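You operate a simulated robot arm through the tools that you are given. There is no shell and no other tool. Be economical: measure what you need, move in short steps, check, and stop when the job is done.

You are at the controls of a simulated two-armed robot. One attempt, no reset.

JOB
Clamp the sieves, plug the shaker in and set its dial to Slow.
Fine: latch and knob tight; red plug into the red socket, then the socket switch on.

Only the result counts: the job must be done as asked and must still hold three seconds after the hand-in. Knocking over, shifting, dropping, spilling or breaking anything else fails it.

ROBOT AND FRAMES
Two 7-joint arms with two-finger parallel grippers on one trunk, on a base that drives. Base frame: it is fixed to the floor where the robot stands at the start and does not move with it; the origin is under the middle of the robot, x ahead of it, y to its left, z up. Lengths are in mm, angles in degrees, forces in N, time in s.
The left shoulder is at the start at [-92, 119, 825], the right one opposite. With the tool pointing down near the work surface each hand reaches from about 100 to 560 mm from the robot's upright axis, wherever it stands, measured 20 degrees to its own side. Places, roughly: blue knob [700, 100, 900]; red flap [700, 600, 1000]; red latch [800, 0, 900]; red socket [700, 600, 900]; red socket switch [600, 600, 900]; shaker switch [500, 200, 600]; sieve shaker [700, 100, 500]; speed dial [600, -100, 600]. Payload 3.43 kg a hand.
Tool frame (each hand has its own): the origin (TCP) lies between the finger pads and is the grasp point; the fingertips stand 30 mm ahead of it; z points along the fingers, y is the line along which they close. Largest opening 94 mm; finger width 28, thickness 10; the body of the gripper, 50 by 96 mm, starts 55 mm behind the TCP.
Orientation is that of the tool frame in the base frame, as [roll, pitch, yaw] about the fixed x, y, z axes, in that order (R = Rz(yaw) Ry(pitch) Rx(roll)). With the fingers straight down and closing along the base's y, the tool's x points along the base's -x, its y along +y and its z along -z.

CONTROLS
- The arms move only by the tool send_rows. It takes "left_steps", "right_steps" or both (then of equal length, played together; a hand with none holds still); each is a list of rows, each a list of 7 numbers: the shift along the tool's x, y, z in units of 300 mm (1.0 is 300 mm), then the turn, a rotation vector about the tool's x, y, z in units of 180 degrees (1.0 is 180 degrees), then the closure, from 0 (fully open) to 1 (shut). In form: [[dx, dy, dz, ax, ay, az, fingers], ...]. A call has 1 to 20 rows; each row is the pose to reach, as a shift and turn from the pose commanded when the call began, along the tool's axes at that moment. A call with a number of a shift or a turn outside -1 to 1 is refused whole. A row lasts 0.2 s, in which the tool goes at most 50 mm and 8.6 degrees; a call with a longer step from one row to the next is refused whole, and so is a gripper value outside its range. Where a pose cannot be reached the arm comes as near as it can. A force on the tool above 40 N (or 10 N above the force at the start of the call, whichever is more), or a blocked arm, ends the call early, and 0.2 s more pass. The fingers move at their own pace (about 153 mm/s each) and stop on an object; they squeeze with about 37 N. The grip force told is the motor's: it shows also when the fingers shut on nothing. Time passes only in rows, and 0.2 s behind the last, so rows that repeat a pose let the fingers close. It gives the time, the measured TCP pose, the force on the tool (base axes), the opening and the grip force at its end, in the units of the frame above (readings bear some noise), with the torque about the TCP (base axes, N m) and any sound that the robot's microphone picked up.
- Cameras (640 x 400 px; columns grow to the right, rows downward): "scene" is now at [23.1, 35.6, 1521.7]; the picture's right is [0.53, -0.85, 0.00], its down [-0.63, -0.39, -0.67] and it looks along [0.57, 0.36, -0.74] (base axes); focal length 277 px, centre (320, 200). "left" rides on the left gripper at [76, -14, -103] in its tool frame; the picture's right is [0.18, 0.98, 0.00], its down [-0.75, 0.14, -0.64] and it looks along [-0.63, 0.12, 0.77] (tool axes); focal length 243 px, centre (320, 200). "right" rides on the right gripper at [76, 14, -102] in its tool frame; the picture's right is [-0.18, 0.98, 0.00], its down [-0.75, -0.14, -0.64] and it looks along [-0.63, -0.12, 0.77] (tool axes); focal length 243 px, centre (320, 200). There is no depth. A picture from a camera that has moved, and an enlarged one, comes with that camera's place and axes in the base frame and with its lens. The place of the scene camera against the robot may be out by one fixed shift of up to 25 mm in any direction.
- capture(camera): a new picture of that camera. No time passes.
- move_column(by): slides the trunk up (or, below 0, down) by that many mm; the arms and the scene camera ride with it, the base frame stays. It gives what a move gives, with no picture.
- roll_base(legs): drives the robot by 1 to 6 legs, each [ahead, left, turn to the left] in mm, mm and degrees, along the robot's own axes; the way and the turn of a leg run together, so that a leg with both is an arc; at most 1500 mm and 180 degrees a leg. The arms and the cameras ride along, it lands a little off, and it stops where it bumps. It gives what a move gives.
- head_to(pan, tilt): turns the head with the scene camera to pan (to the left, within 143 degrees either way) and tilt (down, from -29 to 69), counted from straight ahead of the robot. It gives what a move gives.
- inspect(camera, box): a new picture of the part [left, top, right, bottom] of that camera's present view, enlarged. No time passes.
- finish_job(): hands the job in; it is judged then, once.

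Work in short steps. Places have to be worked out from the pictures, the camera data and where the tool is seen: move nearer, look again, correct. Check each grasp and each placing, and mend what went wrong. You have 120 turns and 108 pictures in all, those below and enlarged ones among them. Open the grippers and draw the arms clear of the work before you hand the job in, unless the task says otherwise; then end with one line.

The tools are called as name(argument=value, ...) on one line, values as JSON. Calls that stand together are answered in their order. send_rows: Moves the arms, as the interface text tells. Its arguments: {"type":"object","properties":{"left_steps":{"type":"array"},"right_steps":{"type":"array"}},"required":[]} The other tools are called the same way: move_column (by) slides the trunk up or down; roll_base (legs) drives the base; head_to (pan, tilt) turns the head that bears the scene camera; capture (camera) takes a picture; inspect (camera, box) takes an enlarged picture of a part of a camera's view; finish_job () hands the job in.

At the start:

```text
time: 0.0
left_tool_pos: [315.9, 346.4, 1187.9]
left_tcp_rot: [179.9, 0.1, 180.0]
left_ft_force: [-0.1, -1.2, -0.2]
left_wrist_torque: [-0.02, 0.01, -0.01]
left_width: 94.0
left_gripper_force: 0.1
right_tool_pos: [294.9, 35.9, 1189.2]
right_tcp_rot: [-180.0, 0.0, -180.0]
right_ft_force: [-0.6, 0.6, -0.4]
right_wrist_torque: [0.01, 0.0, 0.02]
right_width: 94.1
right_gripper_force: 0.0
trunk travel left (down, up): [-250.0, 86.0]
robot x, y, heading: [-4.3, 0.6, 0.0]
head pan, tilt: [32.1, 47.6]
```

scene: 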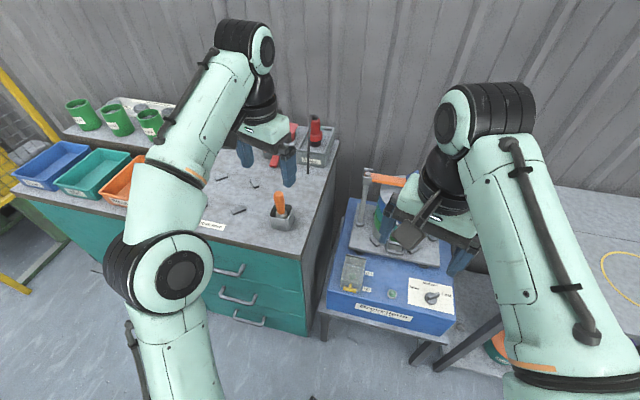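
right: 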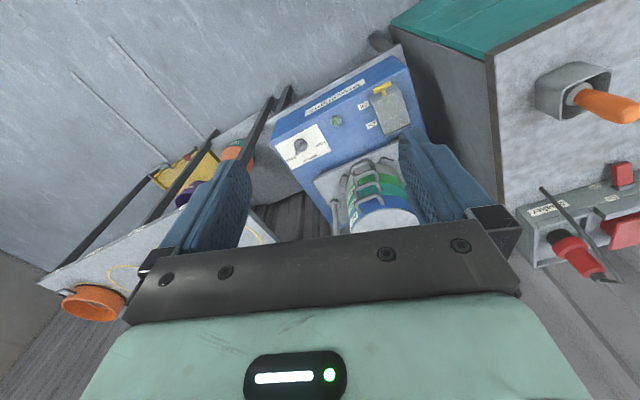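
left: 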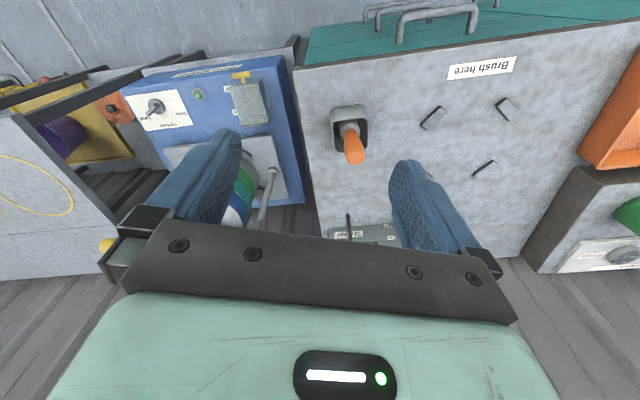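

The arms hide part of the workspace, so I'll take enlarged views of the shaker and the sockets first.

inspect(camera="scene", box=[300, 150, 500, 340])

inspect(camera="scene", box=[220, 90, 380, 250])

inspect(camera="right", box=[250, 40, 450, 240])

inspect(camera="right", box=[490, 120, 640, 300])

```text
2.11 times, centred on (400, 245) of scene
camera zoom: at [23.1, 35.6, 1521.7], right [0.53, -0.85, 0.0], down [-0.63, -0.39, -0.67], along [0.57, 0.36, -0.74], focal length 583 px, centre (152, 105)
```

zoom: 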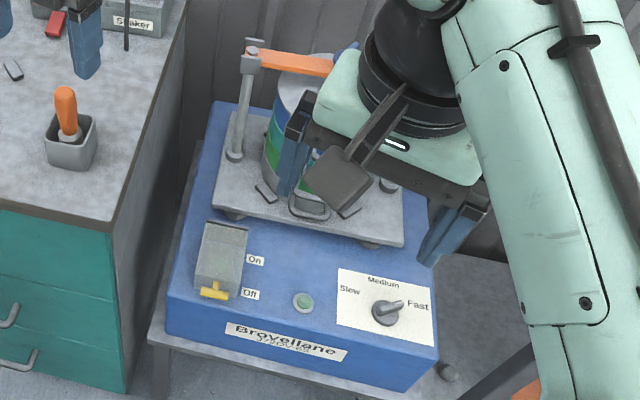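

```text
2.50 times, centred on (300, 170) of scene
camera zoom: at [23.1, 35.6, 1521.7], right [0.53, -0.85, 0.0], down [-0.63, -0.39, -0.67], along [0.57, 0.36, -0.74], focal length 692 px, centre (370, 275)
```

zoom: 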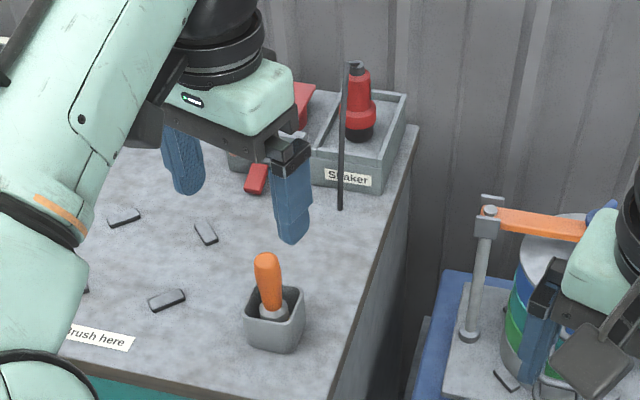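

```text
2.00 times, centred on (350, 140) of right
camera zoom: at [220.0, 50.7, 1291.6], right [0.18, 0.98, 0.0], down [0.75, -0.14, 0.64], along [0.63, -0.12, -0.77], focal length 485 px, centre (260, 320)
```

zoom: 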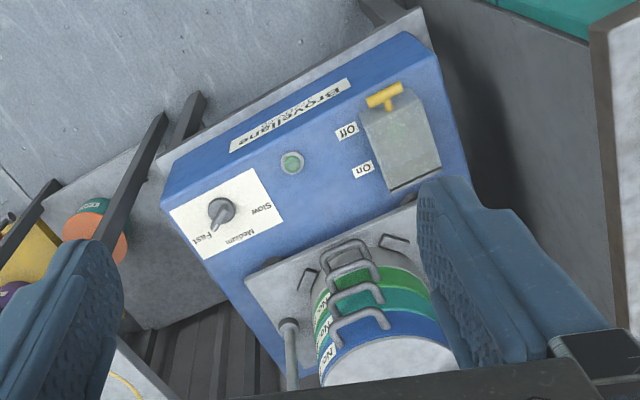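

```text
2.22 times, centred on (565, 210) of right
camera zoom: at [220.0, 50.7, 1291.6], right [0.18, 0.98, 0.0], down [0.75, -0.14, 0.64], along [0.63, -0.12, -0.77], focal length 539 px, centre (-224, 178)
```

zoom: 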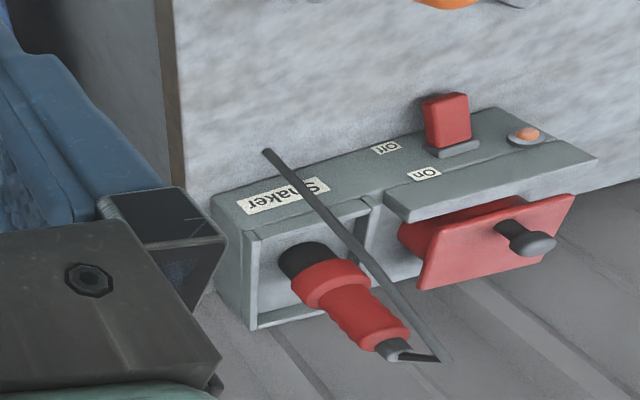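

Next I move both hands outward so the scene camera gets a clear view.

send_rows(left_steps=[[0.1, 0.1, 0, 0, 0, 0, 0], [0.2, 0.2, 0, 0, 0, 0, 0], [0.3, 0.3, 0, 0, 0, 0, 0], [0.4, 0.4, 0, 0, 0, 0, 0], [0.4, 0.5, 0, 0, 0, 0, 0]], right_steps=[[0, -0.15, 0, 0, 0, 0, 0], [0, -0.3, 0, 0, 0, 0, 0], [0, -0.45, 0, 0, 0, 0, 0], [0, -0.6, 0, 0, 0, 0, 0], [0, -0.75, 0, 0, 0, 0, 0]])

head_to(pan=15, tilt=47)

capture(camera="scene")

capture(camera="left")

```text
time: 1.2
left_tool_pos: [195.4, 495.0, 1188.0]
left_tcp_rot: [180.0, 0.0, 179.8]
left_ft_force: [-0.1, -0.5, -0.4]
left_wrist_torque: [-0.03, 0.02, 0.01]
left_width: 94.1
left_gripper_force: 0.0
right_tool_pos: [294.9, -190.2, 1187.8]
right_tcp_rot: [179.9, -0.1, -180.0]
right_ft_force: [-0.5, -0.3, 0.1]
right_wrist_torque: [0.02, 0.04, -0.02]
right_width: 94.2
right_gripper_force: 0.0
trunk travel left (down, up): [-250.0, 86.0]
robot x, y, heading: [0.6, 0.7, 0.1]
head pan, tilt: [32.1, 47.6]
```

```text
time: 2.0
left_tool_pos: [193.6, 496.4, 1188.2]
left_tcp_rot: [180.0, 0.2, -180.0]
left_ft_force: [-0.1, 0.8, -0.6]
left_wrist_torque: [0.01, -0.01, -0.04]
left_width: 94.1
left_gripper_force: 0.1
right_tool_pos: [295.1, -189.5, 1187.7]
right_tcp_rot: [-180.0, 0.0, -179.9]
right_ft_force: [-0.4, -0.5, 0.2]
right_wrist_torque: [-0.01, 0.0, 0.0]
right_width: 94.1
right_gripper_force: 0.0
trunk travel left (down, up): [-250.0, 86.0]
robot x, y, heading: [1.8, 0.3, 0.2]
head pan, tilt: [15.0, 47.0]
```

```text
100 pictures are left
camera scene: at [33.0, 14.3, 1522.6], right [0.26, -0.97, 0.0], down [-0.71, -0.19, -0.68], along [0.66, 0.18, -0.73], focal length 277 px, centre (320, 200)
```

scene: 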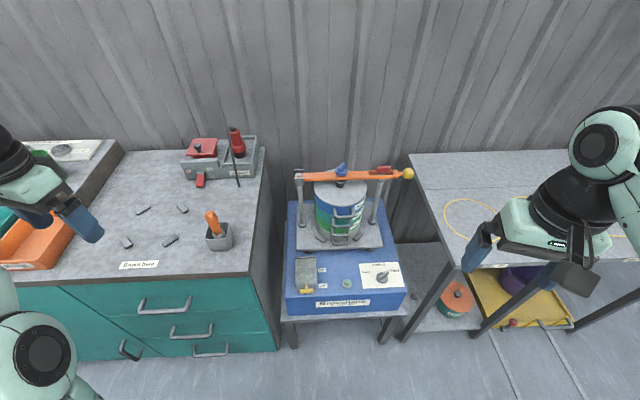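

```text
99 pictures are left
camera left: at [116.9, 480.1, 1289.3], right [-0.18, 0.98, 0.0], down [0.75, 0.14, 0.64], along [0.63, 0.12, -0.77], focal length 243 px, centre (320, 200)
```

left: 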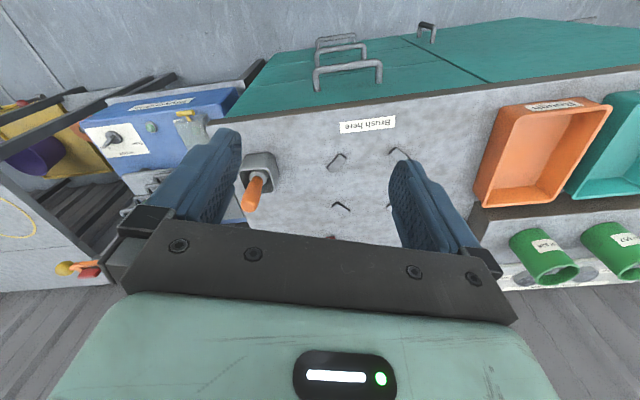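

Clear view now; I'll enlarge the clamp, the panel and the socket box.

inspect(camera="scene", box=[280, 150, 420, 240])

inspect(camera="scene", box=[280, 230, 420, 320])

inspect(camera="scene", box=[160, 120, 280, 200])

```text
4.44 times, centred on (350, 195) of scene
camera zoom: at [33.0, 14.3, 1522.6], right [0.26, -0.97, 0.0], down [-0.71, -0.19, -0.68], along [0.66, 0.18, -0.73], focal length 1230 px, centre (187, 222)
```

zoom: 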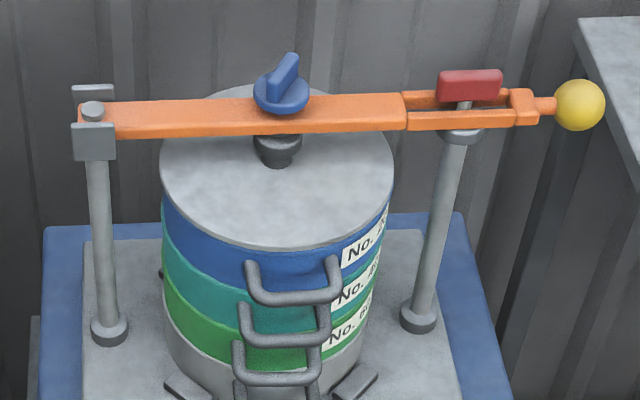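

```text
4.44 times, centred on (350, 275) of scene
camera zoom: at [33.0, 14.3, 1522.6], right [0.26, -0.97, 0.0], down [-0.71, -0.19, -0.68], along [0.66, 0.18, -0.73], focal length 1230 px, centre (187, -133)
```

zoom: 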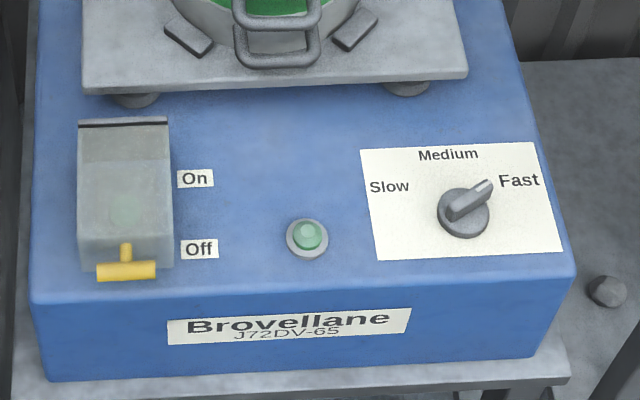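

```text
5.00 times, centred on (220, 160) of scene
camera zoom: at [33.0, 14.3, 1522.6], right [0.26, -0.97, 0.0], down [-0.71, -0.19, -0.68], along [0.66, 0.18, -0.73], focal length 1384 px, centre (820, 400)
```

zoom: 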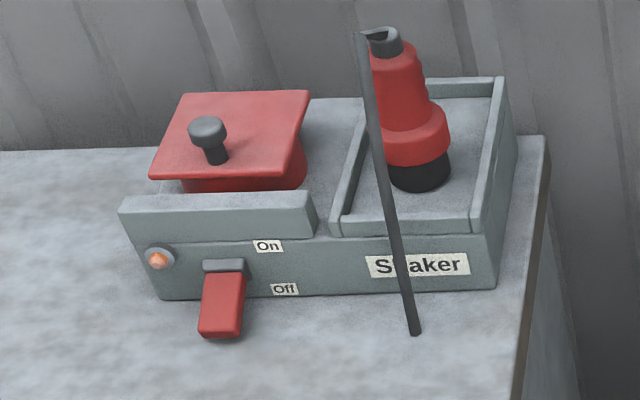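

I look straight down to see the base's size and its clearance to the furniture.

head_to(pan=30, tilt=69)

capture(camera="scene")

```text
time: 2.9
left_tool_pos: [194.5, 496.2, 1187.5]
left_tcp_rot: [-180.0, 0.1, -179.9]
left_ft_force: [-1.1, 0.0, 0.8]
left_wrist_torque: [-0.02, 0.0, -0.01]
left_width: 94.1
left_gripper_force: 0.1
right_tool_pos: [295.0, -188.9, 1188.0]
right_tcp_rot: [-179.8, 0.0, 180.0]
right_ft_force: [0.5, -0.2, 0.4]
right_wrist_torque: [-0.03, 0.0, 0.0]
right_width: 94.0
right_gripper_force: 0.0
trunk travel left (down, up): [-250.0, 86.0]
robot x, y, heading: [1.4, 1.2, 0.0]
head pan, tilt: [30.0, 68.8]
```

```text
95 pictures are left
camera scene: at [4.6, 21.5, 1496.6], right [0.5, -0.87, 0.0], down [-0.81, -0.47, -0.36], along [0.31, 0.18, -0.93], focal length 277 px, centre (320, 200)
```

scene: 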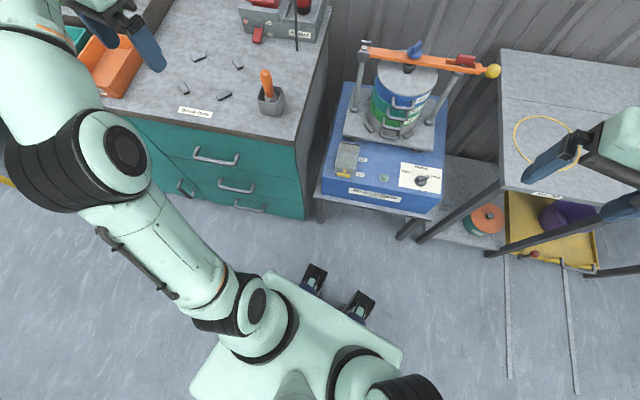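

The bench and the shaker stand face the robot at roughly 17°. I drive closer to the shaker, turn to face it, and look again.

roll_base(legs=[[120, -30, 0], [0, 0, 17]])

head_to(pan=5, tilt=47)

capture(camera="scene")

capture(camera="left")

capture(camera="right")

```text
time: 5.1
left_tool_pos: [159.5, 500.6, 1186.7]
left_tcp_rot: [180.0, 0.2, -162.8]
left_ft_force: [0.1, 0.5, -0.1]
left_wrist_torque: [-0.02, 0.01, -0.01]
left_width: 94.1
left_gripper_force: 0.0
right_tool_pos: [457.7, -123.3, 1187.2]
right_tcp_rot: [180.0, 0.0, -162.9]
right_ft_force: [-0.6, 0.4, -1.0]
right_wrist_torque: [0.01, -0.03, -0.02]
right_width: 94.2
right_gripper_force: 0.1
trunk travel left (down, up): [-250.0, 86.0]
robot x, y, heading: [118.4, -32.1, 17.2]
head pan, tilt: [30.0, 68.8]
```

```text
time: 6.0
left_tool_pos: [159.9, 501.4, 1187.7]
left_tcp_rot: [180.0, 0.1, -162.8]
left_ft_force: [0.4, 0.4, 0.3]
left_wrist_torque: [-0.04, -0.05, -0.01]
left_width: 94.2
left_gripper_force: 0.1
right_tool_pos: [459.7, -123.4, 1186.5]
right_tcp_rot: [179.9, 0.0, -162.8]
right_ft_force: [-1.0, 0.0, -0.4]
right_wrist_torque: [-0.02, 0.03, 0.0]
right_width: 94.1
right_gripper_force: 0.0
trunk travel left (down, up): [-250.0, 86.0]
robot x, y, heading: [120.2, -27.4, 17.4]
head pan, tilt: [5.0, 47.0]
```

```text
94 pictures are left
camera scene: at [152.5, -18.8, 1522.6], right [0.38, -0.93, 0.0], down [-0.68, -0.28, -0.68], along [0.63, 0.26, -0.73], focal length 277 px, centre (320, 200)
```

scene: 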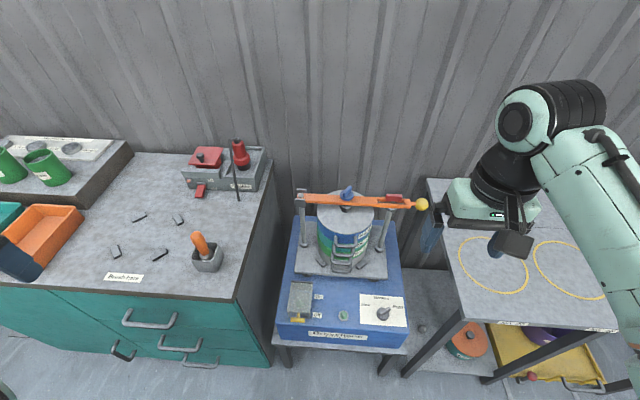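

```text
93 pictures are left
camera left: at [90.0, 464.0, 1289.3], right [-0.47, 0.88, 0.0], down [0.68, 0.36, 0.64], along [0.57, 0.3, -0.77], focal length 243 px, centre (320, 200)
```

left: 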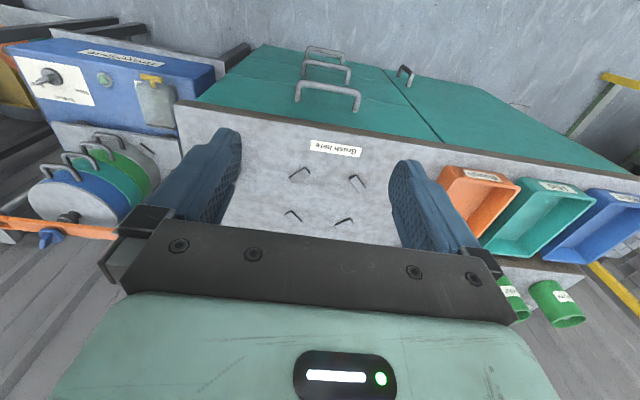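

```text
92 pictures are left
camera right: at [382.6, -132.3, 1290.8], right [-0.11, 0.99, 0.0], down [0.76, 0.09, 0.64], along [0.64, 0.07, -0.77], focal length 243 px, centre (320, 200)
```

right: 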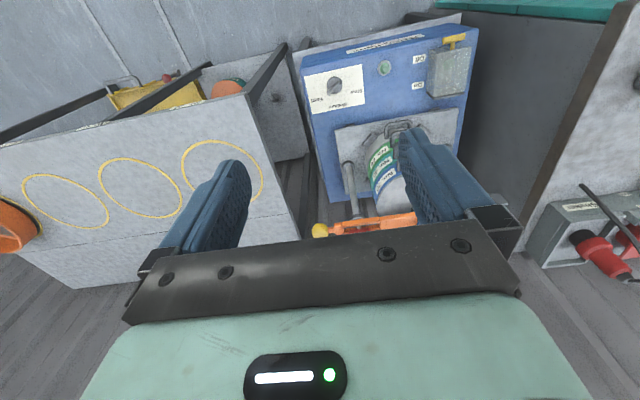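

The ball end of the bar is at about (775,-87,917) and the blue knob at about (728,130,930). I drive 90 mm closer so the right arm can reach both.

roll_base(legs=[[90, 0, 0]])

capture(camera="right")

inspect(camera="scene", box=[280, 160, 440, 270])

```text
time: 7.1
left_tool_pos: [244.1, 527.6, 1188.0]
left_tcp_rot: [180.0, -0.1, -162.7]
left_ft_force: [-0.2, -0.6, -0.2]
left_wrist_torque: [-0.01, 0.03, 0.02]
left_width: 93.8
left_gripper_force: 0.0
right_tool_pos: [544.0, -96.6, 1187.4]
right_tcp_rot: [180.0, 0.0, -162.8]
right_ft_force: [1.0, -0.3, 0.0]
right_wrist_torque: [-0.03, 0.02, 0.01]
right_width: 94.2
right_gripper_force: 0.1
trunk travel left (down, up): [-250.0, 86.0]
robot x, y, heading: [200.9, -6.2, 17.3]
head pan, tilt: [5.0, 47.0]
```

```text
91 pictures are left
camera right: at [467.6, -106.1, 1290.8], right [-0.11, 0.99, 0.0], down [0.76, 0.09, 0.64], along [0.64, 0.07, -0.77], focal length 243 px, centre (320, 200)
```

right: 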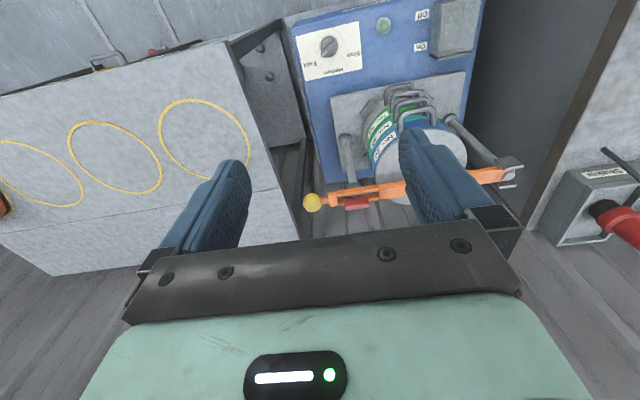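

```text
3.64 times, centred on (360, 215) of scene
camera zoom: at [237.8, 7.5, 1522.6], right [0.38, -0.93, 0.0], down [-0.68, -0.28, -0.68], along [0.63, 0.26, -0.73], focal length 1007 px, centre (174, 146)
```

zoom: 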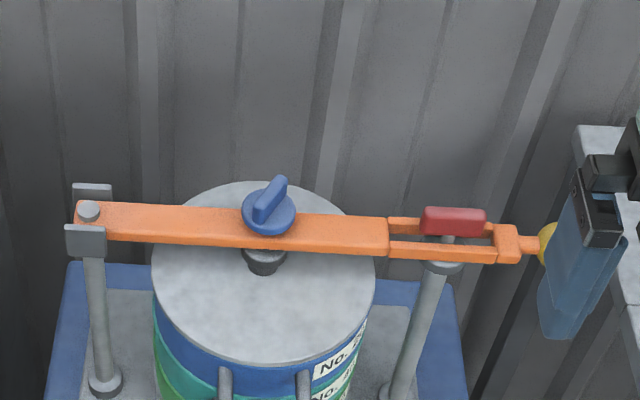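

The red latch is at about (753,-6,945) and the bar runs along the tool's y axis. I bring the right hand above the latch, turned -90° about the tool z so the fingers can straddle it.

send_rows(right_steps=[[-0.07, 0.007, 0.0, 0, 0, -0.045, 0], [-0.14, 0.014, 0.0, 0, 0, -0.09, 0], [-0.21, 0.02, 0.0, 0, 0, -0.135, 0], [-0.28, 0.027, 0.03, 0, 0, -0.18, 0], [-0.35, 0.035, 0.06, 0, 0, -0.225, 0], [-0.42, 0.043, 0.1, 0, 0, -0.27, 0], [-0.49, 0.05, 0.14, 0, 0, -0.315, 0], [-0.56, 0.06, 0.18, 0, 0, -0.36, 0], [-0.63, 0.07, 0.22, 0, 0, -0.405, 0], [-0.69, 0.075, 0.26, 0, 0, -0.45, 0], [-0.75, 0.083, 0.3, 0, 0, -0.5, 0], [-0.75, 0.083, 0.32, 0, 0, -0.5, 0]])

capture(camera="right")

capture(camera="scene")

```text
refused: row 11 steps farther than a row can; nothing moved
```

```text
89 pictures are left
camera right: at [467.6, -106.1, 1290.8], right [-0.11, 0.99, 0.0], down [0.76, 0.09, 0.64], along [0.64, 0.07, -0.77], focal length 243 px, centre (320, 200)
```

right: 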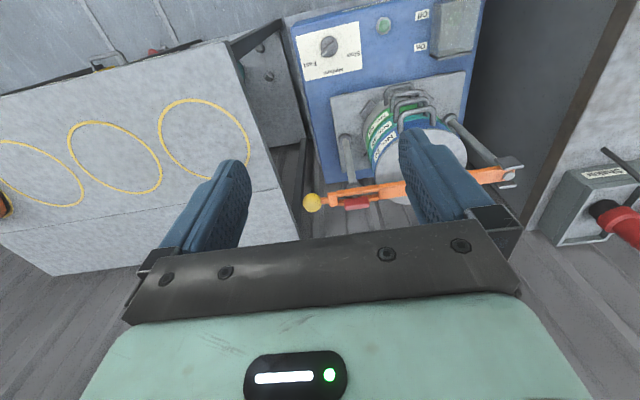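

```text
88 pictures are left
camera scene: at [237.8, 7.5, 1522.6], right [0.38, -0.93, 0.0], down [-0.68, -0.28, -0.68], along [0.63, 0.26, -0.73], focal length 277 px, centre (320, 200)
```

scene: 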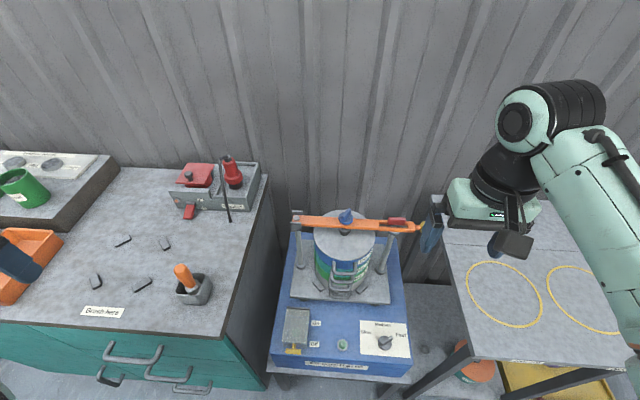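

One row turned slightly too far (9°), so I resend with even steps.

send_rows(right_steps=[[-0.07, 0.007, 0.0, 0, 0, -0.042, 0], [-0.14, 0.014, 0.0, 0, 0, -0.084, 0], [-0.21, 0.02, 0.0, 0, 0, -0.126, 0], [-0.28, 0.027, 0.03, 0, 0, -0.168, 0], [-0.35, 0.035, 0.06, 0, 0, -0.21, 0], [-0.42, 0.043, 0.1, 0, 0, -0.252, 0], [-0.49, 0.05, 0.14, 0, 0, -0.294, 0], [-0.56, 0.06, 0.18, 0, 0, -0.336, 0], [-0.63, 0.07, 0.22, 0, 0, -0.378, 0], [-0.69, 0.075, 0.26, 0, 0, -0.42, 0], [-0.75, 0.083, 0.3, 0, 0, -0.46, 0], [-0.75, 0.083, 0.32, 0, 0, -0.5, 0]])

capture(camera="right")

capture(camera="scene")

```text
time: 9.7
left_tool_pos: [244.0, 526.2, 1187.2]
left_tcp_rot: [-179.9, 0.1, -162.8]
left_ft_force: [-0.9, -0.5, -0.2]
left_wrist_torque: [0.0, -0.02, -0.01]
left_width: 94.1
left_gripper_force: 0.0
right_tool_pos: [694.6, 3.2, 1065.4]
right_tcp_rot: [179.9, 0.0, -72.7]
right_ft_force: [0.0, 0.1, -0.3]
right_wrist_torque: [0.0, 0.0, 0.0]
right_width: 93.9
right_gripper_force: 0.0
right hand out of reach, approached as far as the arm can: row 6, 7, 8, 9, 10, 11, 12
trunk travel left (down, up): [-250.0, 86.0]
robot x, y, heading: [204.0, -1.8, 17.1]
head pan, tilt: [5.0, 47.0]
```

```text
87 pictures are left
camera right: at [705.0, -73.3, 1169.2], right [-0.99, -0.12, 0.0], down [-0.09, 0.76, 0.64], along [-0.08, 0.64, -0.77], focal length 243 px, centre (320, 200)
```

right: 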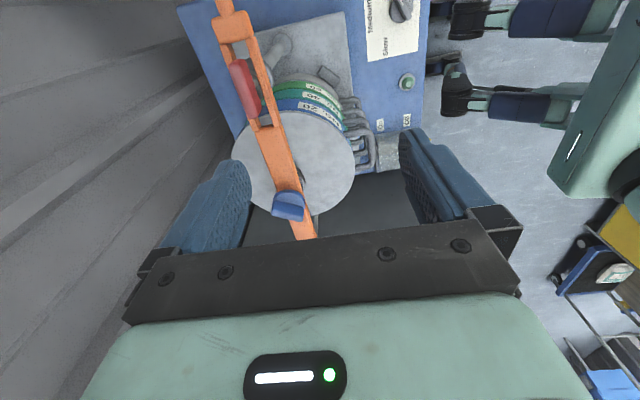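

```text
86 pictures are left
camera scene: at [236.8, 6.4, 1522.7], right [0.38, -0.93, 0.0], down [-0.68, -0.28, -0.68], along [0.63, 0.26, -0.73], focal length 277 px, centre (320, 200)
```

scene: 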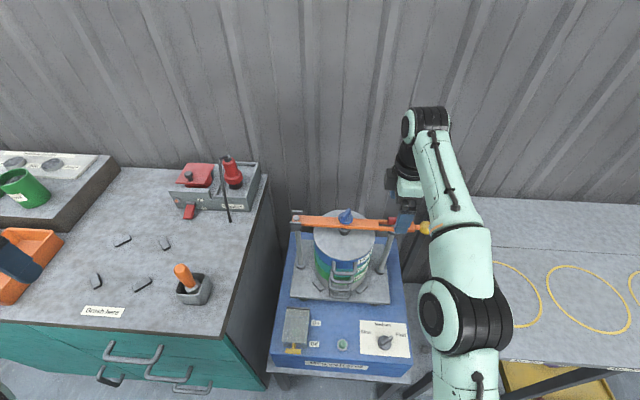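

The target was slightly out of reach because the wrist is too far above the shoulder. I raise the trunk and then lower the tool.

move_column(by=86)

send_rows(right_steps=[[0, 0, 0.1, 0, 0, 0, 0], [0, 0, 0.2, 0, 0, 0, 0], [0, 0, 0.3, 0, 0, 0, 0]])

```text
time: 10.9
left_tool_pos: [243.1, 528.5, 1273.6]
left_tcp_rot: [-180.0, 0.0, -162.8]
left_ft_force: [-0.2, 0.3, -0.6]
left_wrist_torque: [-0.03, -0.02, 0.03]
left_width: 94.0
left_gripper_force: 0.0
right_tool_pos: [697.6, 2.9, 1154.8]
right_tcp_rot: [179.9, 0.0, -72.8]
right_ft_force: [-0.4, 0.2, -1.6]
right_wrist_torque: [-0.01, 0.0, 0.04]
right_width: 94.0
right_gripper_force: 0.1
trunk travel left (down, up): [-335.0, 0.0]
robot x, y, heading: [207.4, 3.8, 17.1]
head pan, tilt: [5.0, 47.0]
```

```text
time: 11.7
left_tool_pos: [243.7, 526.6, 1272.7]
left_tcp_rot: [180.0, 0.1, -162.9]
left_ft_force: [0.0, 0.5, 0.0]
left_wrist_torque: [-0.03, 0.01, -0.02]
left_width: 94.1
left_gripper_force: 0.1
right_tool_pos: [698.6, 2.5, 1063.4]
right_tcp_rot: [-180.0, 0.1, -72.8]
right_ft_force: [-0.9, -0.2, 0.1]
right_wrist_torque: [0.03, 0.01, 0.02]
right_width: 93.7
right_gripper_force: 0.2
trunk travel left (down, up): [-335.0, 0.0]
robot x, y, heading: [207.2, -2.2, 17.3]
head pan, tilt: [5.0, 47.0]
```

The command follows the reached pose. Now I move over the latch and down to z of about 1010.

send_rows(right_steps=[[0.02, -0.04, 0.06, 0, 0, 0, 0], [0.05, -0.1, 0.12, 0, 0, 0, 0], [0.07, -0.15, 0.178, 0, 0, 0, 0], [0.084, -0.185, 0.178, 0, 0, 0, 0]])

capture(camera="right")

```text
time: 12.7
left_tool_pos: [244.5, 527.3, 1273.0]
left_tcp_rot: [-179.9, 0.1, -162.9]
left_ft_force: [-0.5, 0.1, 0.0]
left_wrist_torque: [0.01, 0.0, 0.05]
left_width: 94.1
left_gripper_force: 0.1
right_tool_pos: [756.9, -3.7, 1010.8]
right_tcp_rot: [-179.9, 0.1, -72.8]
right_ft_force: [-0.5, -0.7, 0.2]
right_wrist_torque: [0.02, 0.03, 0.02]
right_width: 94.3
right_gripper_force: 0.1
trunk travel left (down, up): [-335.0, 0.0]
robot x, y, heading: [204.1, -5.2, 17.4]
head pan, tilt: [5.0, 47.0]
```

```text
85 pictures are left
camera right: at [768.0, -80.5, 1113.4], right [-0.99, -0.11, 0.0], down [-0.09, 0.76, 0.64], along [-0.07, 0.64, -0.77], focal length 243 px, centre (320, 200)
```

right: 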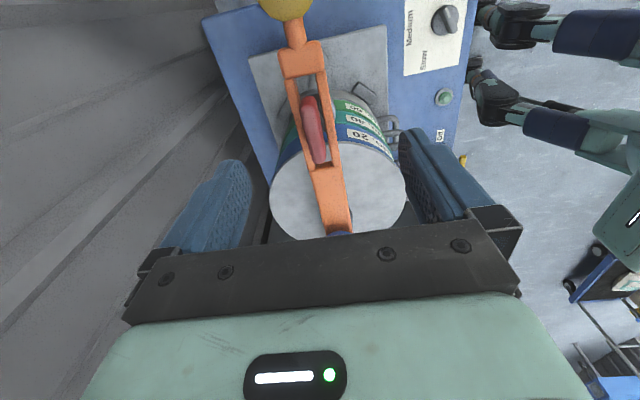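

A closer look at the latch.

inspect(camera="right", box=[250, 30, 390, 220])

inspect(camera="scene", box=[360, 200, 440, 260])

```text
2.11 times, centred on (320, 125) of right
camera zoom: at [768.0, -80.5, 1113.4], right [-0.99, -0.11, 0.0], down [-0.09, 0.76, 0.64], along [-0.07, 0.64, -0.77], focal length 511 px, centre (320, 358)
```

zoom: 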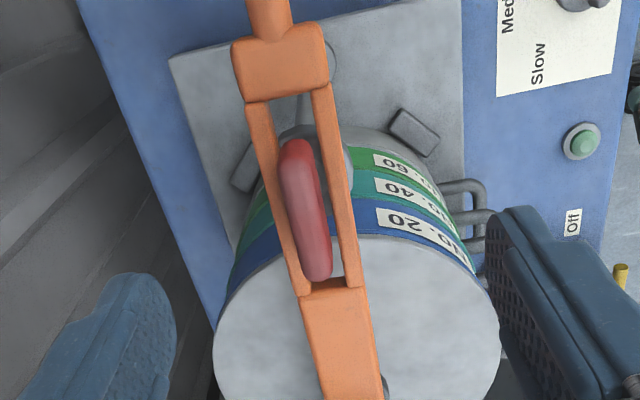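

```text
6.67 times, centred on (400, 230) of scene
camera zoom: at [236.4, 7.1, 1612.9], right [0.38, -0.93, 0.0], down [-0.68, -0.28, -0.68], along [0.63, 0.26, -0.73], focal length 1846 px, centre (-213, 0)
```

zoom: 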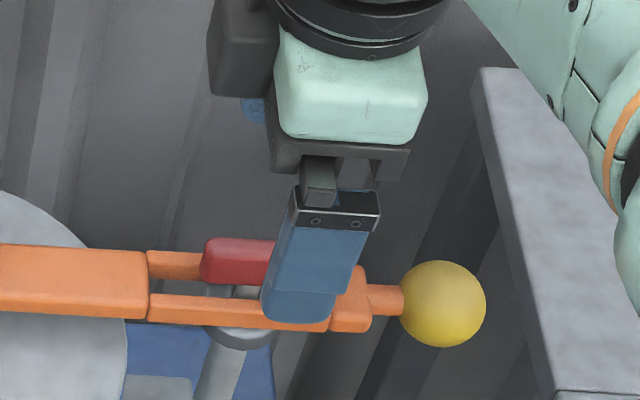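

The latch is a red bar lying along the slot, centred at about (763,2,930). I shift slightly, lower 35 mm and check the alignment.

send_rows(right_steps=[[-0.015, -0.026, 0.05, 0, 0, 0, 0], [-0.015, -0.026, 0.117, 0, 0, 0, 0]])

capture(camera="right")

inspect(camera="scene", box=[340, 200, 440, 260])

```text
time: 13.3
left_tool_pos: [245.5, 527.0, 1273.5]
left_tcp_rot: [-180.0, 0.1, -162.8]
left_ft_force: [0.2, 0.2, -0.2]
left_wrist_torque: [0.01, -0.02, 0.01]
left_width: 93.6
left_gripper_force: 0.1
right_tool_pos: [764.0, 2.0, 975.1]
right_tcp_rot: [-179.9, -0.2, -72.9]
right_ft_force: [0.6, 0.6, -0.3]
right_wrist_torque: [0.0, 0.0, 0.02]
right_width: 93.9
right_gripper_force: 0.0
trunk travel left (down, up): [-335.0, 0.0]
robot x, y, heading: [204.5, -4.2, 17.2]
head pan, tilt: [5.0, 47.0]
```

```text
82 pictures are left
camera right: at [774.3, -74.6, 1078.6], right [-0.99, -0.12, 0.0], down [-0.09, 0.76, 0.64], along [-0.07, 0.64, -0.77], focal length 243 px, centre (320, 200)
```

right: 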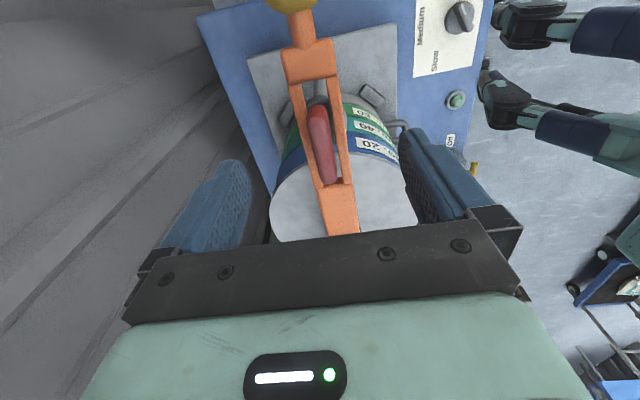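

```text
6.40 times, centred on (390, 230) of scene
camera zoom: at [236.2, 6.8, 1612.9], right [0.38, -0.93, 0.0], down [-0.68, -0.28, -0.68], along [0.63, 0.26, -0.73], focal length 1772 px, centre (-128, 8)
```

zoom: 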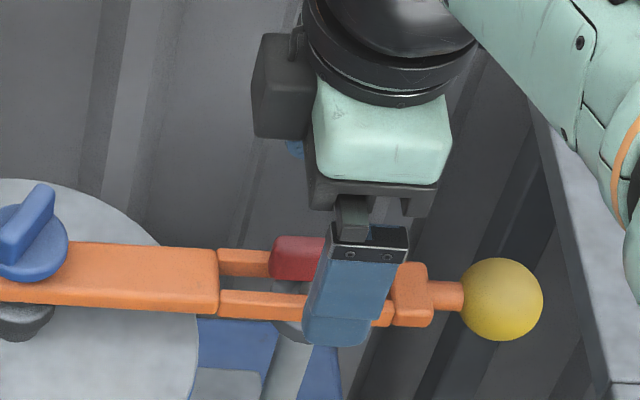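

The estimate holds at about (764,1). I lower so the tips are at about 927, close gently and read the width (latch about 14 mm, rails about 35 mm).

send_rows(right_steps=[[0, 0, 0.06, 0, 0, 0, 0], [0, 0, 0.06, 0, 0, 0, 0.5], [0, 0, 0.06, 0, 0, 0, 1], [0, 0, 0.06, 0, 0, 0, 1], [0, 0, 0.06, 0, 0, 0, 1]])

capture(camera="right")

inspect(camera="scene", box=[340, 200, 440, 260])

```text
time: 14.5
left_tool_pos: [242.7, 527.7, 1274.0]
left_tcp_rot: [180.0, 0.1, -162.8]
left_ft_force: [-0.1, -0.2, -0.1]
left_wrist_torque: [0.0, 0.0, -0.01]
left_width: 94.1
left_gripper_force: 0.0
right_tool_pos: [761.5, 2.0, 956.3]
right_tcp_rot: [179.9, 0.0, -72.8]
right_ft_force: [-13.3, -4.0, -0.9]
right_wrist_torque: [-0.27, 0.08, -0.05]
right_width: 11.7
right_gripper_force: 44.8
trunk travel left (down, up): [-335.0, 0.0]
robot x, y, heading: [203.0, -2.6, 17.2]
head pan, tilt: [5.0, 47.0]
```

```text
80 pictures are left
camera right: at [771.9, -74.4, 1060.5], right [-0.99, -0.11, 0.0], down [-0.09, 0.76, 0.64], along [-0.07, 0.64, -0.77], focal length 243 px, centre (320, 200)
```

right: 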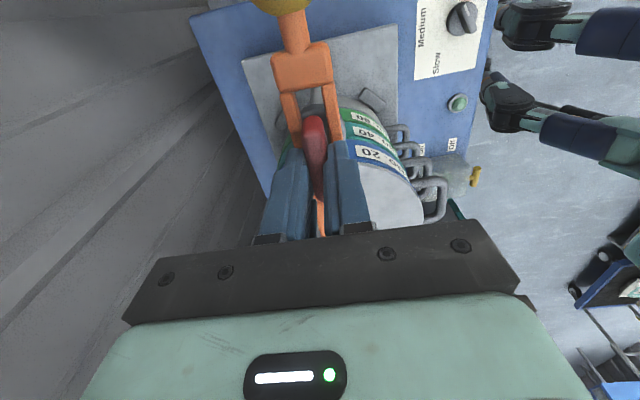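

```text
6.40 times, centred on (390, 230) of scene
camera zoom: at [234.2, 6.4, 1612.8], right [0.38, -0.93, 0.0], down [-0.68, -0.28, -0.68], along [0.63, 0.26, -0.73], focal length 1772 px, centre (-128, 8)
```

zoom: 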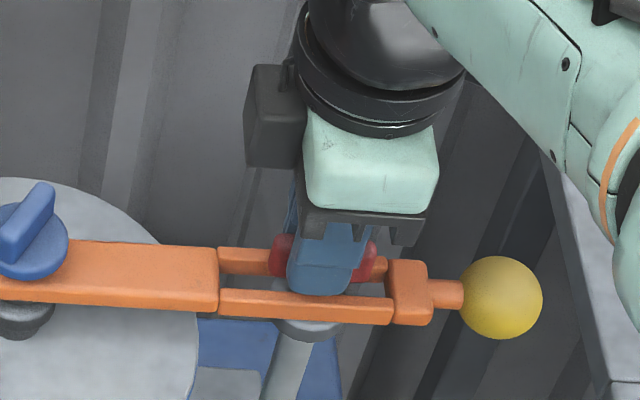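

The latch is gripped at 11.7 mm and centred. I turn it clockwise (+ about tool z) by 30° first and read the torque.

send_rows(right_steps=[[0, 0.007, 0, 0, 0, 0.04, 1], [0, 0.007, 0, 0, 0, 0.08, 1], [0, 0.007, 0, 0, 0, 0.12, 1], [0, 0.007, 0, 0, 0, 0.167, 1]])

```text
time: 15.5
left_tool_pos: [243.7, 526.8, 1272.6]
left_tcp_rot: [-179.9, 0.2, -162.8]
left_ft_force: [0.3, -0.4, 0.6]
left_wrist_torque: [-0.02, 0.02, 0.05]
left_width: 94.1
left_gripper_force: 0.1
right_tool_pos: [763.4, 2.8, 957.4]
right_tcp_rot: [-179.8, 0.1, -103.0]
right_ft_force: [0.7, 0.3, -0.2]
right_wrist_torque: [-1.21, 0.56, 0.02]
right_width: 11.9
right_gripper_force: 44.8
trunk travel left (down, up): [-335.0, 0.0]
robot x, y, heading: [203.5, -6.2, 16.9]
head pan, tilt: [5.0, 47.0]
```

It turns freely. I continue another 60°.

send_rows(right_steps=[[0, 0, 0, 0, 0, 0.045, 1], [0, 0, 0, 0, 0, 0.09, 1], [0, 0, 0, 0, 0, 0.135, 1], [0, 0, 0, 0, 0, 0.18, 1], [0, 0, 0, 0, 0, 0.225, 1], [0, 0, 0, 0, 0, 0.27, 1], [0, 0, 0, 0, 0, 0.315, 1], [0, 0, 0, 0, 0, 0.333, 1]])

inspect(camera="scene", box=[340, 200, 440, 260])

```text
time: 17.3
left_tool_pos: [246.5, 526.5, 1273.2]
left_tcp_rot: [179.9, 0.1, -162.8]
left_ft_force: [-0.5, 0.2, -0.1]
left_wrist_torque: [0.02, -0.04, 0.01]
left_width: 94.0
left_gripper_force: 0.1
right_tool_pos: [764.7, -0.0, 955.7]
right_tcp_rot: [-179.9, 0.3, -162.9]
right_ft_force: [21.7, -10.4, 1.2]
right_wrist_torque: [0.11, -0.77, 0.8]
right_width: 11.9
right_gripper_force: 45.7
trunk travel left (down, up): [-335.0, 0.0]
robot x, y, heading: [203.9, -4.6, 17.1]
head pan, tilt: [5.0, 47.0]
```

```text
6.40 times, centred on (390, 230) of scene
camera zoom: at [239.6, 5.2, 1612.9], right [0.38, -0.93, 0.0], down [-0.68, -0.28, -0.68], along [0.63, 0.26, -0.73], focal length 1772 px, centre (-128, 8)
```

zoom: 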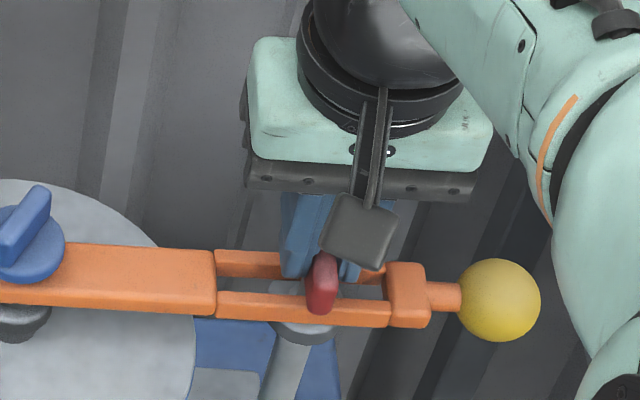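

It is now crosswise and a reaction torque is building. I turn a bit further to feel whether there is a stop.

send_rows(right_steps=[[0, 0, 0, 0, 0, 0.03, 1], [0, 0, 0, 0, 0, 0.06, 1]])

inspect(camera="scene", box=[340, 200, 440, 260])

```text
time: 17.9
left_tool_pos: [246.1, 525.2, 1273.4]
left_tcp_rot: [179.9, 0.0, -162.7]
left_ft_force: [-0.3, 0.0, 0.3]
left_wrist_torque: [-0.03, 0.02, 0.03]
left_width: 94.0
left_gripper_force: 0.2
right_tool_pos: [764.9, 0.9, 957.4]
right_tcp_rot: [-179.9, 0.0, -173.5]
right_ft_force: [18.7, -12.8, 1.8]
right_wrist_torque: [0.0, -0.54, 1.9]
right_width: 16.6
right_gripper_force: 45.0
trunk travel left (down, up): [-335.0, 0.0]
robot x, y, heading: [204.9, -5.2, 17.0]
head pan, tilt: [5.0, 47.0]
```

```text
6.40 times, centred on (390, 230) of scene
camera zoom: at [239.1, 5.1, 1612.8], right [0.38, -0.93, 0.0], down [-0.68, -0.28, -0.68], along [0.63, 0.26, -0.73], focal length 1772 px, centre (-128, 8)
```

zoom: 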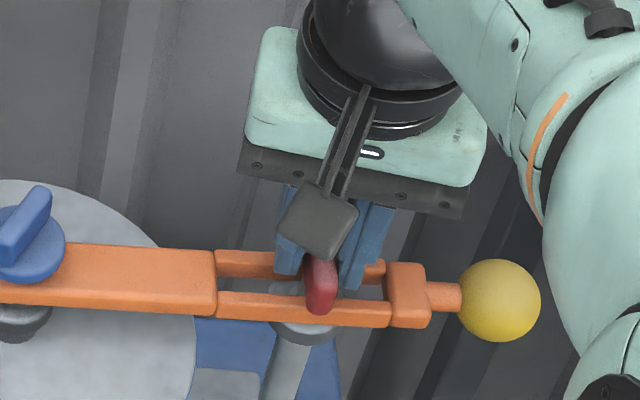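

The fingers start slipping (width 16.6, torque 1.9 N m), so the latch is against its stop. I turn back, open, rise and view it.

send_rows(right_steps=[[0, 0, 0, 0, 0, -0.04, 1], [0, 0, 0, 0, 0, -0.06, 0.4], [0, 0, 0, 0, 0, -0.06, 0.4], [0, 0, -0.1, 0, 0, -0.06, 0.4], [0, 0, -0.2, 0, 0, -0.06, 0.4], [0.03, 0.1, -0.23, 0, 0, -0.06, 0.4], [0.06, 0.2, -0.23, 0, 0, -0.06, 0.4], [0.08, 0.3, -0.23, 0, 0, -0.06, 0.4]])

capture(camera="right")

inspect(camera="scene", box=[320, 190, 440, 270])

```text
time: 19.7
left_tool_pos: [243.9, 528.4, 1273.1]
left_tcp_rot: [180.0, 0.1, -162.9]
left_ft_force: [-0.2, -0.3, -0.6]
left_wrist_torque: [-0.03, 0.04, 0.01]
left_width: 94.2
left_gripper_force: 0.2
right_tool_pos: [730.3, 88.5, 1026.8]
right_tcp_rot: [180.0, 0.0, -162.8]
right_ft_force: [-0.4, -1.1, -0.6]
right_wrist_torque: [0.0, -0.02, 0.04]
right_width: 56.5
right_gripper_force: 0.1
trunk travel left (down, up): [-335.0, 0.0]
robot x, y, heading: [204.7, -2.5, 17.1]
head pan, tilt: [5.0, 47.0]
```

```text
76 pictures are left
camera right: at [653.6, 79.8, 1130.3], right [-0.11, 0.99, 0.0], down [0.76, 0.09, 0.64], along [0.64, 0.07, -0.77], focal length 243 px, centre (320, 200)
```

right: 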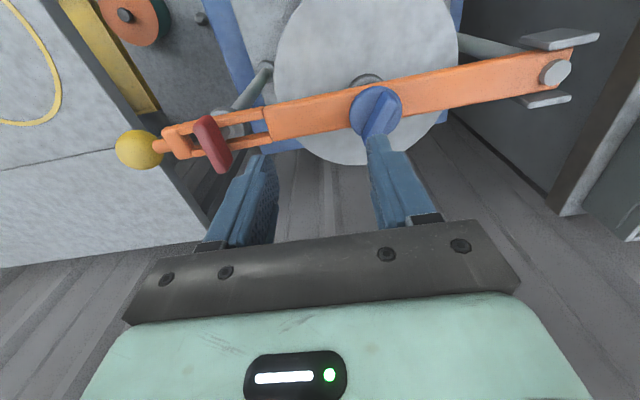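

```text
5.00 times, centred on (380, 230) of scene
camera zoom: at [236.1, 7.8, 1612.9], right [0.38, -0.93, 0.0], down [-0.68, -0.28, -0.68], along [0.63, 0.26, -0.73], focal length 1384 px, centre (20, 50)
```

zoom: 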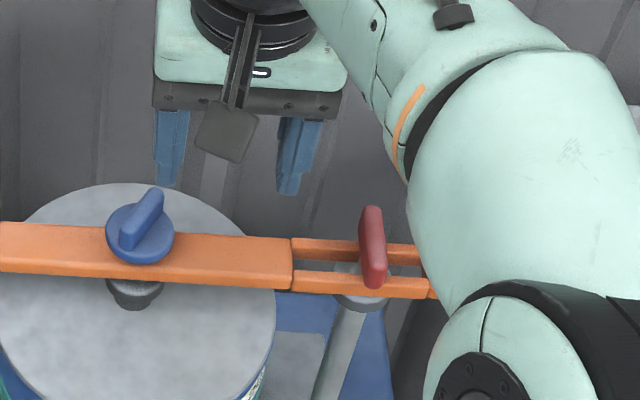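

The latch is crosswise over both rails. The knob wing is at about (720,135,938), lying at -18°, so I move above it, rotating so the fingers can close across the wing.

send_rows(right_steps=[[0, 0.04, 0, 0, 0, 0.04, 0.3], [-0.005, 0.08, 0, 0, 0, 0.08, 0.3], [-0.01, 0.12, 0.03, 0, 0, 0.12, 0.3], [-0.014, 0.158, 0.06, 0, 0, 0.16, 0.3], [-0.014, 0.158, 0.09, 0, 0, 0.198, 0.3]])

capture(camera="right")

inspect(camera="scene", box=[300, 180, 400, 260])

```text
time: 20.9
left_tool_pos: [245.6, 527.5, 1272.6]
left_tcp_rot: [180.0, 0.1, -162.8]
left_ft_force: [-0.8, -0.1, 0.0]
left_wrist_torque: [0.0, 0.0, -0.01]
left_width: 94.2
left_gripper_force: 0.0
right_tool_pos: [717.5, 136.4, 1000.8]
right_tcp_rot: [180.0, 0.0, 161.3]
right_ft_force: [0.6, -0.9, -0.2]
right_wrist_torque: [-0.03, 0.0, 0.01]
right_width: 65.8
right_gripper_force: 0.1
trunk travel left (down, up): [-335.0, 0.0]
robot x, y, heading: [202.3, -4.6, 17.2]
head pan, tilt: [5.0, 47.0]
```

```text
74 pictures are left
camera right: at [652.0, 173.4, 1103.4], right [0.49, 0.87, 0.0], down [0.67, -0.37, 0.64], along [0.56, -0.31, -0.77], focal length 243 px, centre (320, 200)
```

right: 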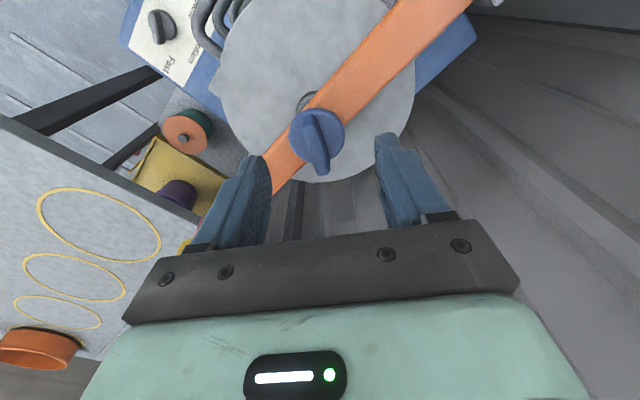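

```text
5.00 times, centred on (350, 220) of scene
camera zoom: at [236.3, 6.8, 1612.9], right [0.38, -0.93, 0.0], down [-0.68, -0.28, -0.68], along [0.63, 0.26, -0.73], focal length 1384 px, centre (170, 100)
```

zoom: 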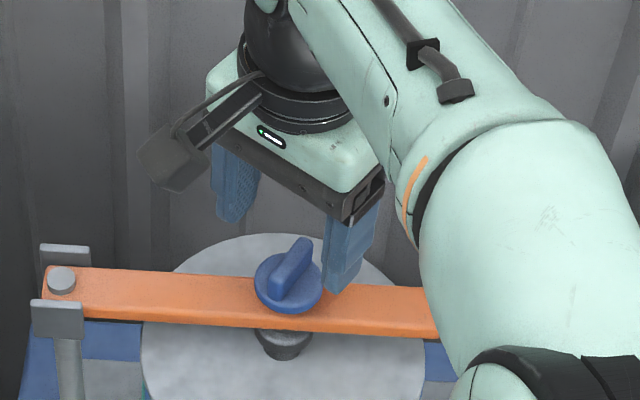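

The wing is centred and aligned under the hand. I lower 40 mm and close.

send_rows(right_steps=[[0, 0, 0.07, 0, 0, 0, 0.3], [0, 0, 0.13, 0, 0, 0, 0.3], [0, 0, 0.13, 0, 0, 0, 1], [0, 0, 0.13, 0, 0, 0, 1], [0, 0, 0.13, 0, 0, 0, 1]])

inspect(camera="scene", box=[300, 180, 400, 260])

```text
time: 22.1
left_tool_pos: [243.8, 524.7, 1275.2]
left_tcp_rot: [179.9, 0.1, -162.8]
left_ft_force: [-0.1, 0.9, -0.2]
left_wrist_torque: [0.02, -0.02, 0.02]
left_width: 93.8
left_gripper_force: 0.0
right_tool_pos: [717.7, 133.3, 961.4]
right_tcp_rot: [-179.8, 0.0, 161.5]
right_ft_force: [-7.6, -15.1, -0.5]
right_wrist_torque: [-0.81, 0.56, -0.1]
right_width: 41.4
right_gripper_force: 45.5
trunk travel left (down, up): [-335.0, 0.0]
robot x, y, heading: [204.6, -5.1, 16.9]
head pan, tilt: [5.0, 47.0]
```

```text
5.00 times, centred on (350, 220) of scene
camera zoom: at [235.1, 4.6, 1612.9], right [0.38, -0.93, 0.0], down [-0.68, -0.28, -0.68], along [0.63, 0.26, -0.73], focal length 1384 px, centre (170, 100)
```

zoom: 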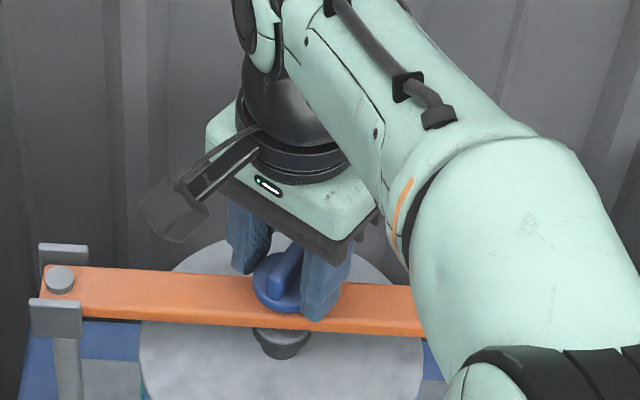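

The fingers closed on the 41 mm disc instead of the wing. I open, rise 12 mm and close on the wing.

send_rows(right_steps=[[0, -0.01, 0, 0, 0, 0, 0.3], [0, -0.007, -0.02, 0, 0, 0, 0.3], [0, -0.007, -0.04, 0, 0, 0, 0.3], [0, -0.007, -0.04, 0, 0, 0, 1], [0, -0.007, -0.04, 0, 0, 0, 1], [0, -0.007, -0.04, 0, 0, 0, 1]])

```text
time: 23.5
left_tool_pos: [243.9, 526.7, 1273.9]
left_tcp_rot: [-180.0, 0.2, -162.9]
left_ft_force: [-0.5, 0.1, 0.2]
left_wrist_torque: [0.0, -0.01, -0.01]
left_width: 94.0
left_gripper_force: 0.0
right_tool_pos: [716.8, 134.6, 973.5]
right_tcp_rot: [180.0, 0.1, 161.6]
right_ft_force: [-2.1, -1.7, 0.1]
right_wrist_torque: [0.06, 0.43, 0.02]
right_width: 10.8
right_gripper_force: 44.4
trunk travel left (down, up): [-335.0, 0.0]
robot x, y, heading: [204.9, -6.5, 17.4]
head pan, tilt: [5.0, 47.0]
```

Gripped the wing at 10.8 mm. I turn it clockwise by 60°.

send_rows(right_steps=[[0, 0, 0, 0, 0, 0.045, 1], [0, 0, 0, 0, 0, 0.09, 1], [0, 0, 0, 0, 0, 0.135, 1], [0, 0, 0, 0, 0, 0.18, 1], [0, 0, 0, 0, 0, 0.225, 1], [0, 0, 0, 0, 0, 0.27, 1], [0, 0, 0, 0, 0, 0.333, 1]])

```text
refused: row 7 steps farther than a row can; nothing moved
```

The last step was too large; I resend.

send_rows(right_steps=[[0, 0, 0, 0, 0, 0.045, 1], [0, 0, 0, 0, 0, 0.09, 1], [0, 0, 0, 0, 0, 0.135, 1], [0, 0, 0, 0, 0, 0.18, 1], [0, 0, 0, 0, 0, 0.225, 1], [0, 0, 0, 0, 0, 0.27, 1], [0, 0, 0, 0, 0, 0.315, 1], [0, 0, 0, 0, 0, 0.333, 1]])

```text
time: 25.3
left_tool_pos: [245.3, 528.2, 1273.0]
left_tcp_rot: [-180.0, 0.1, -162.7]
left_ft_force: [-0.6, -0.3, 1.0]
left_wrist_torque: [0.0, -0.01, 0.0]
left_width: 94.1
left_gripper_force: 0.1
right_tool_pos: [718.8, 134.8, 973.5]
right_tcp_rot: [179.9, 0.0, 101.5]
right_ft_force: [4.8, 9.5, 0.9]
right_wrist_torque: [0.03, -0.07, 0.03]
right_width: 10.5
right_gripper_force: 44.6
trunk travel left (down, up): [-335.0, 0.0]
robot x, y, heading: [206.7, -2.4, 17.1]
head pan, tilt: [5.0, 47.0]
```

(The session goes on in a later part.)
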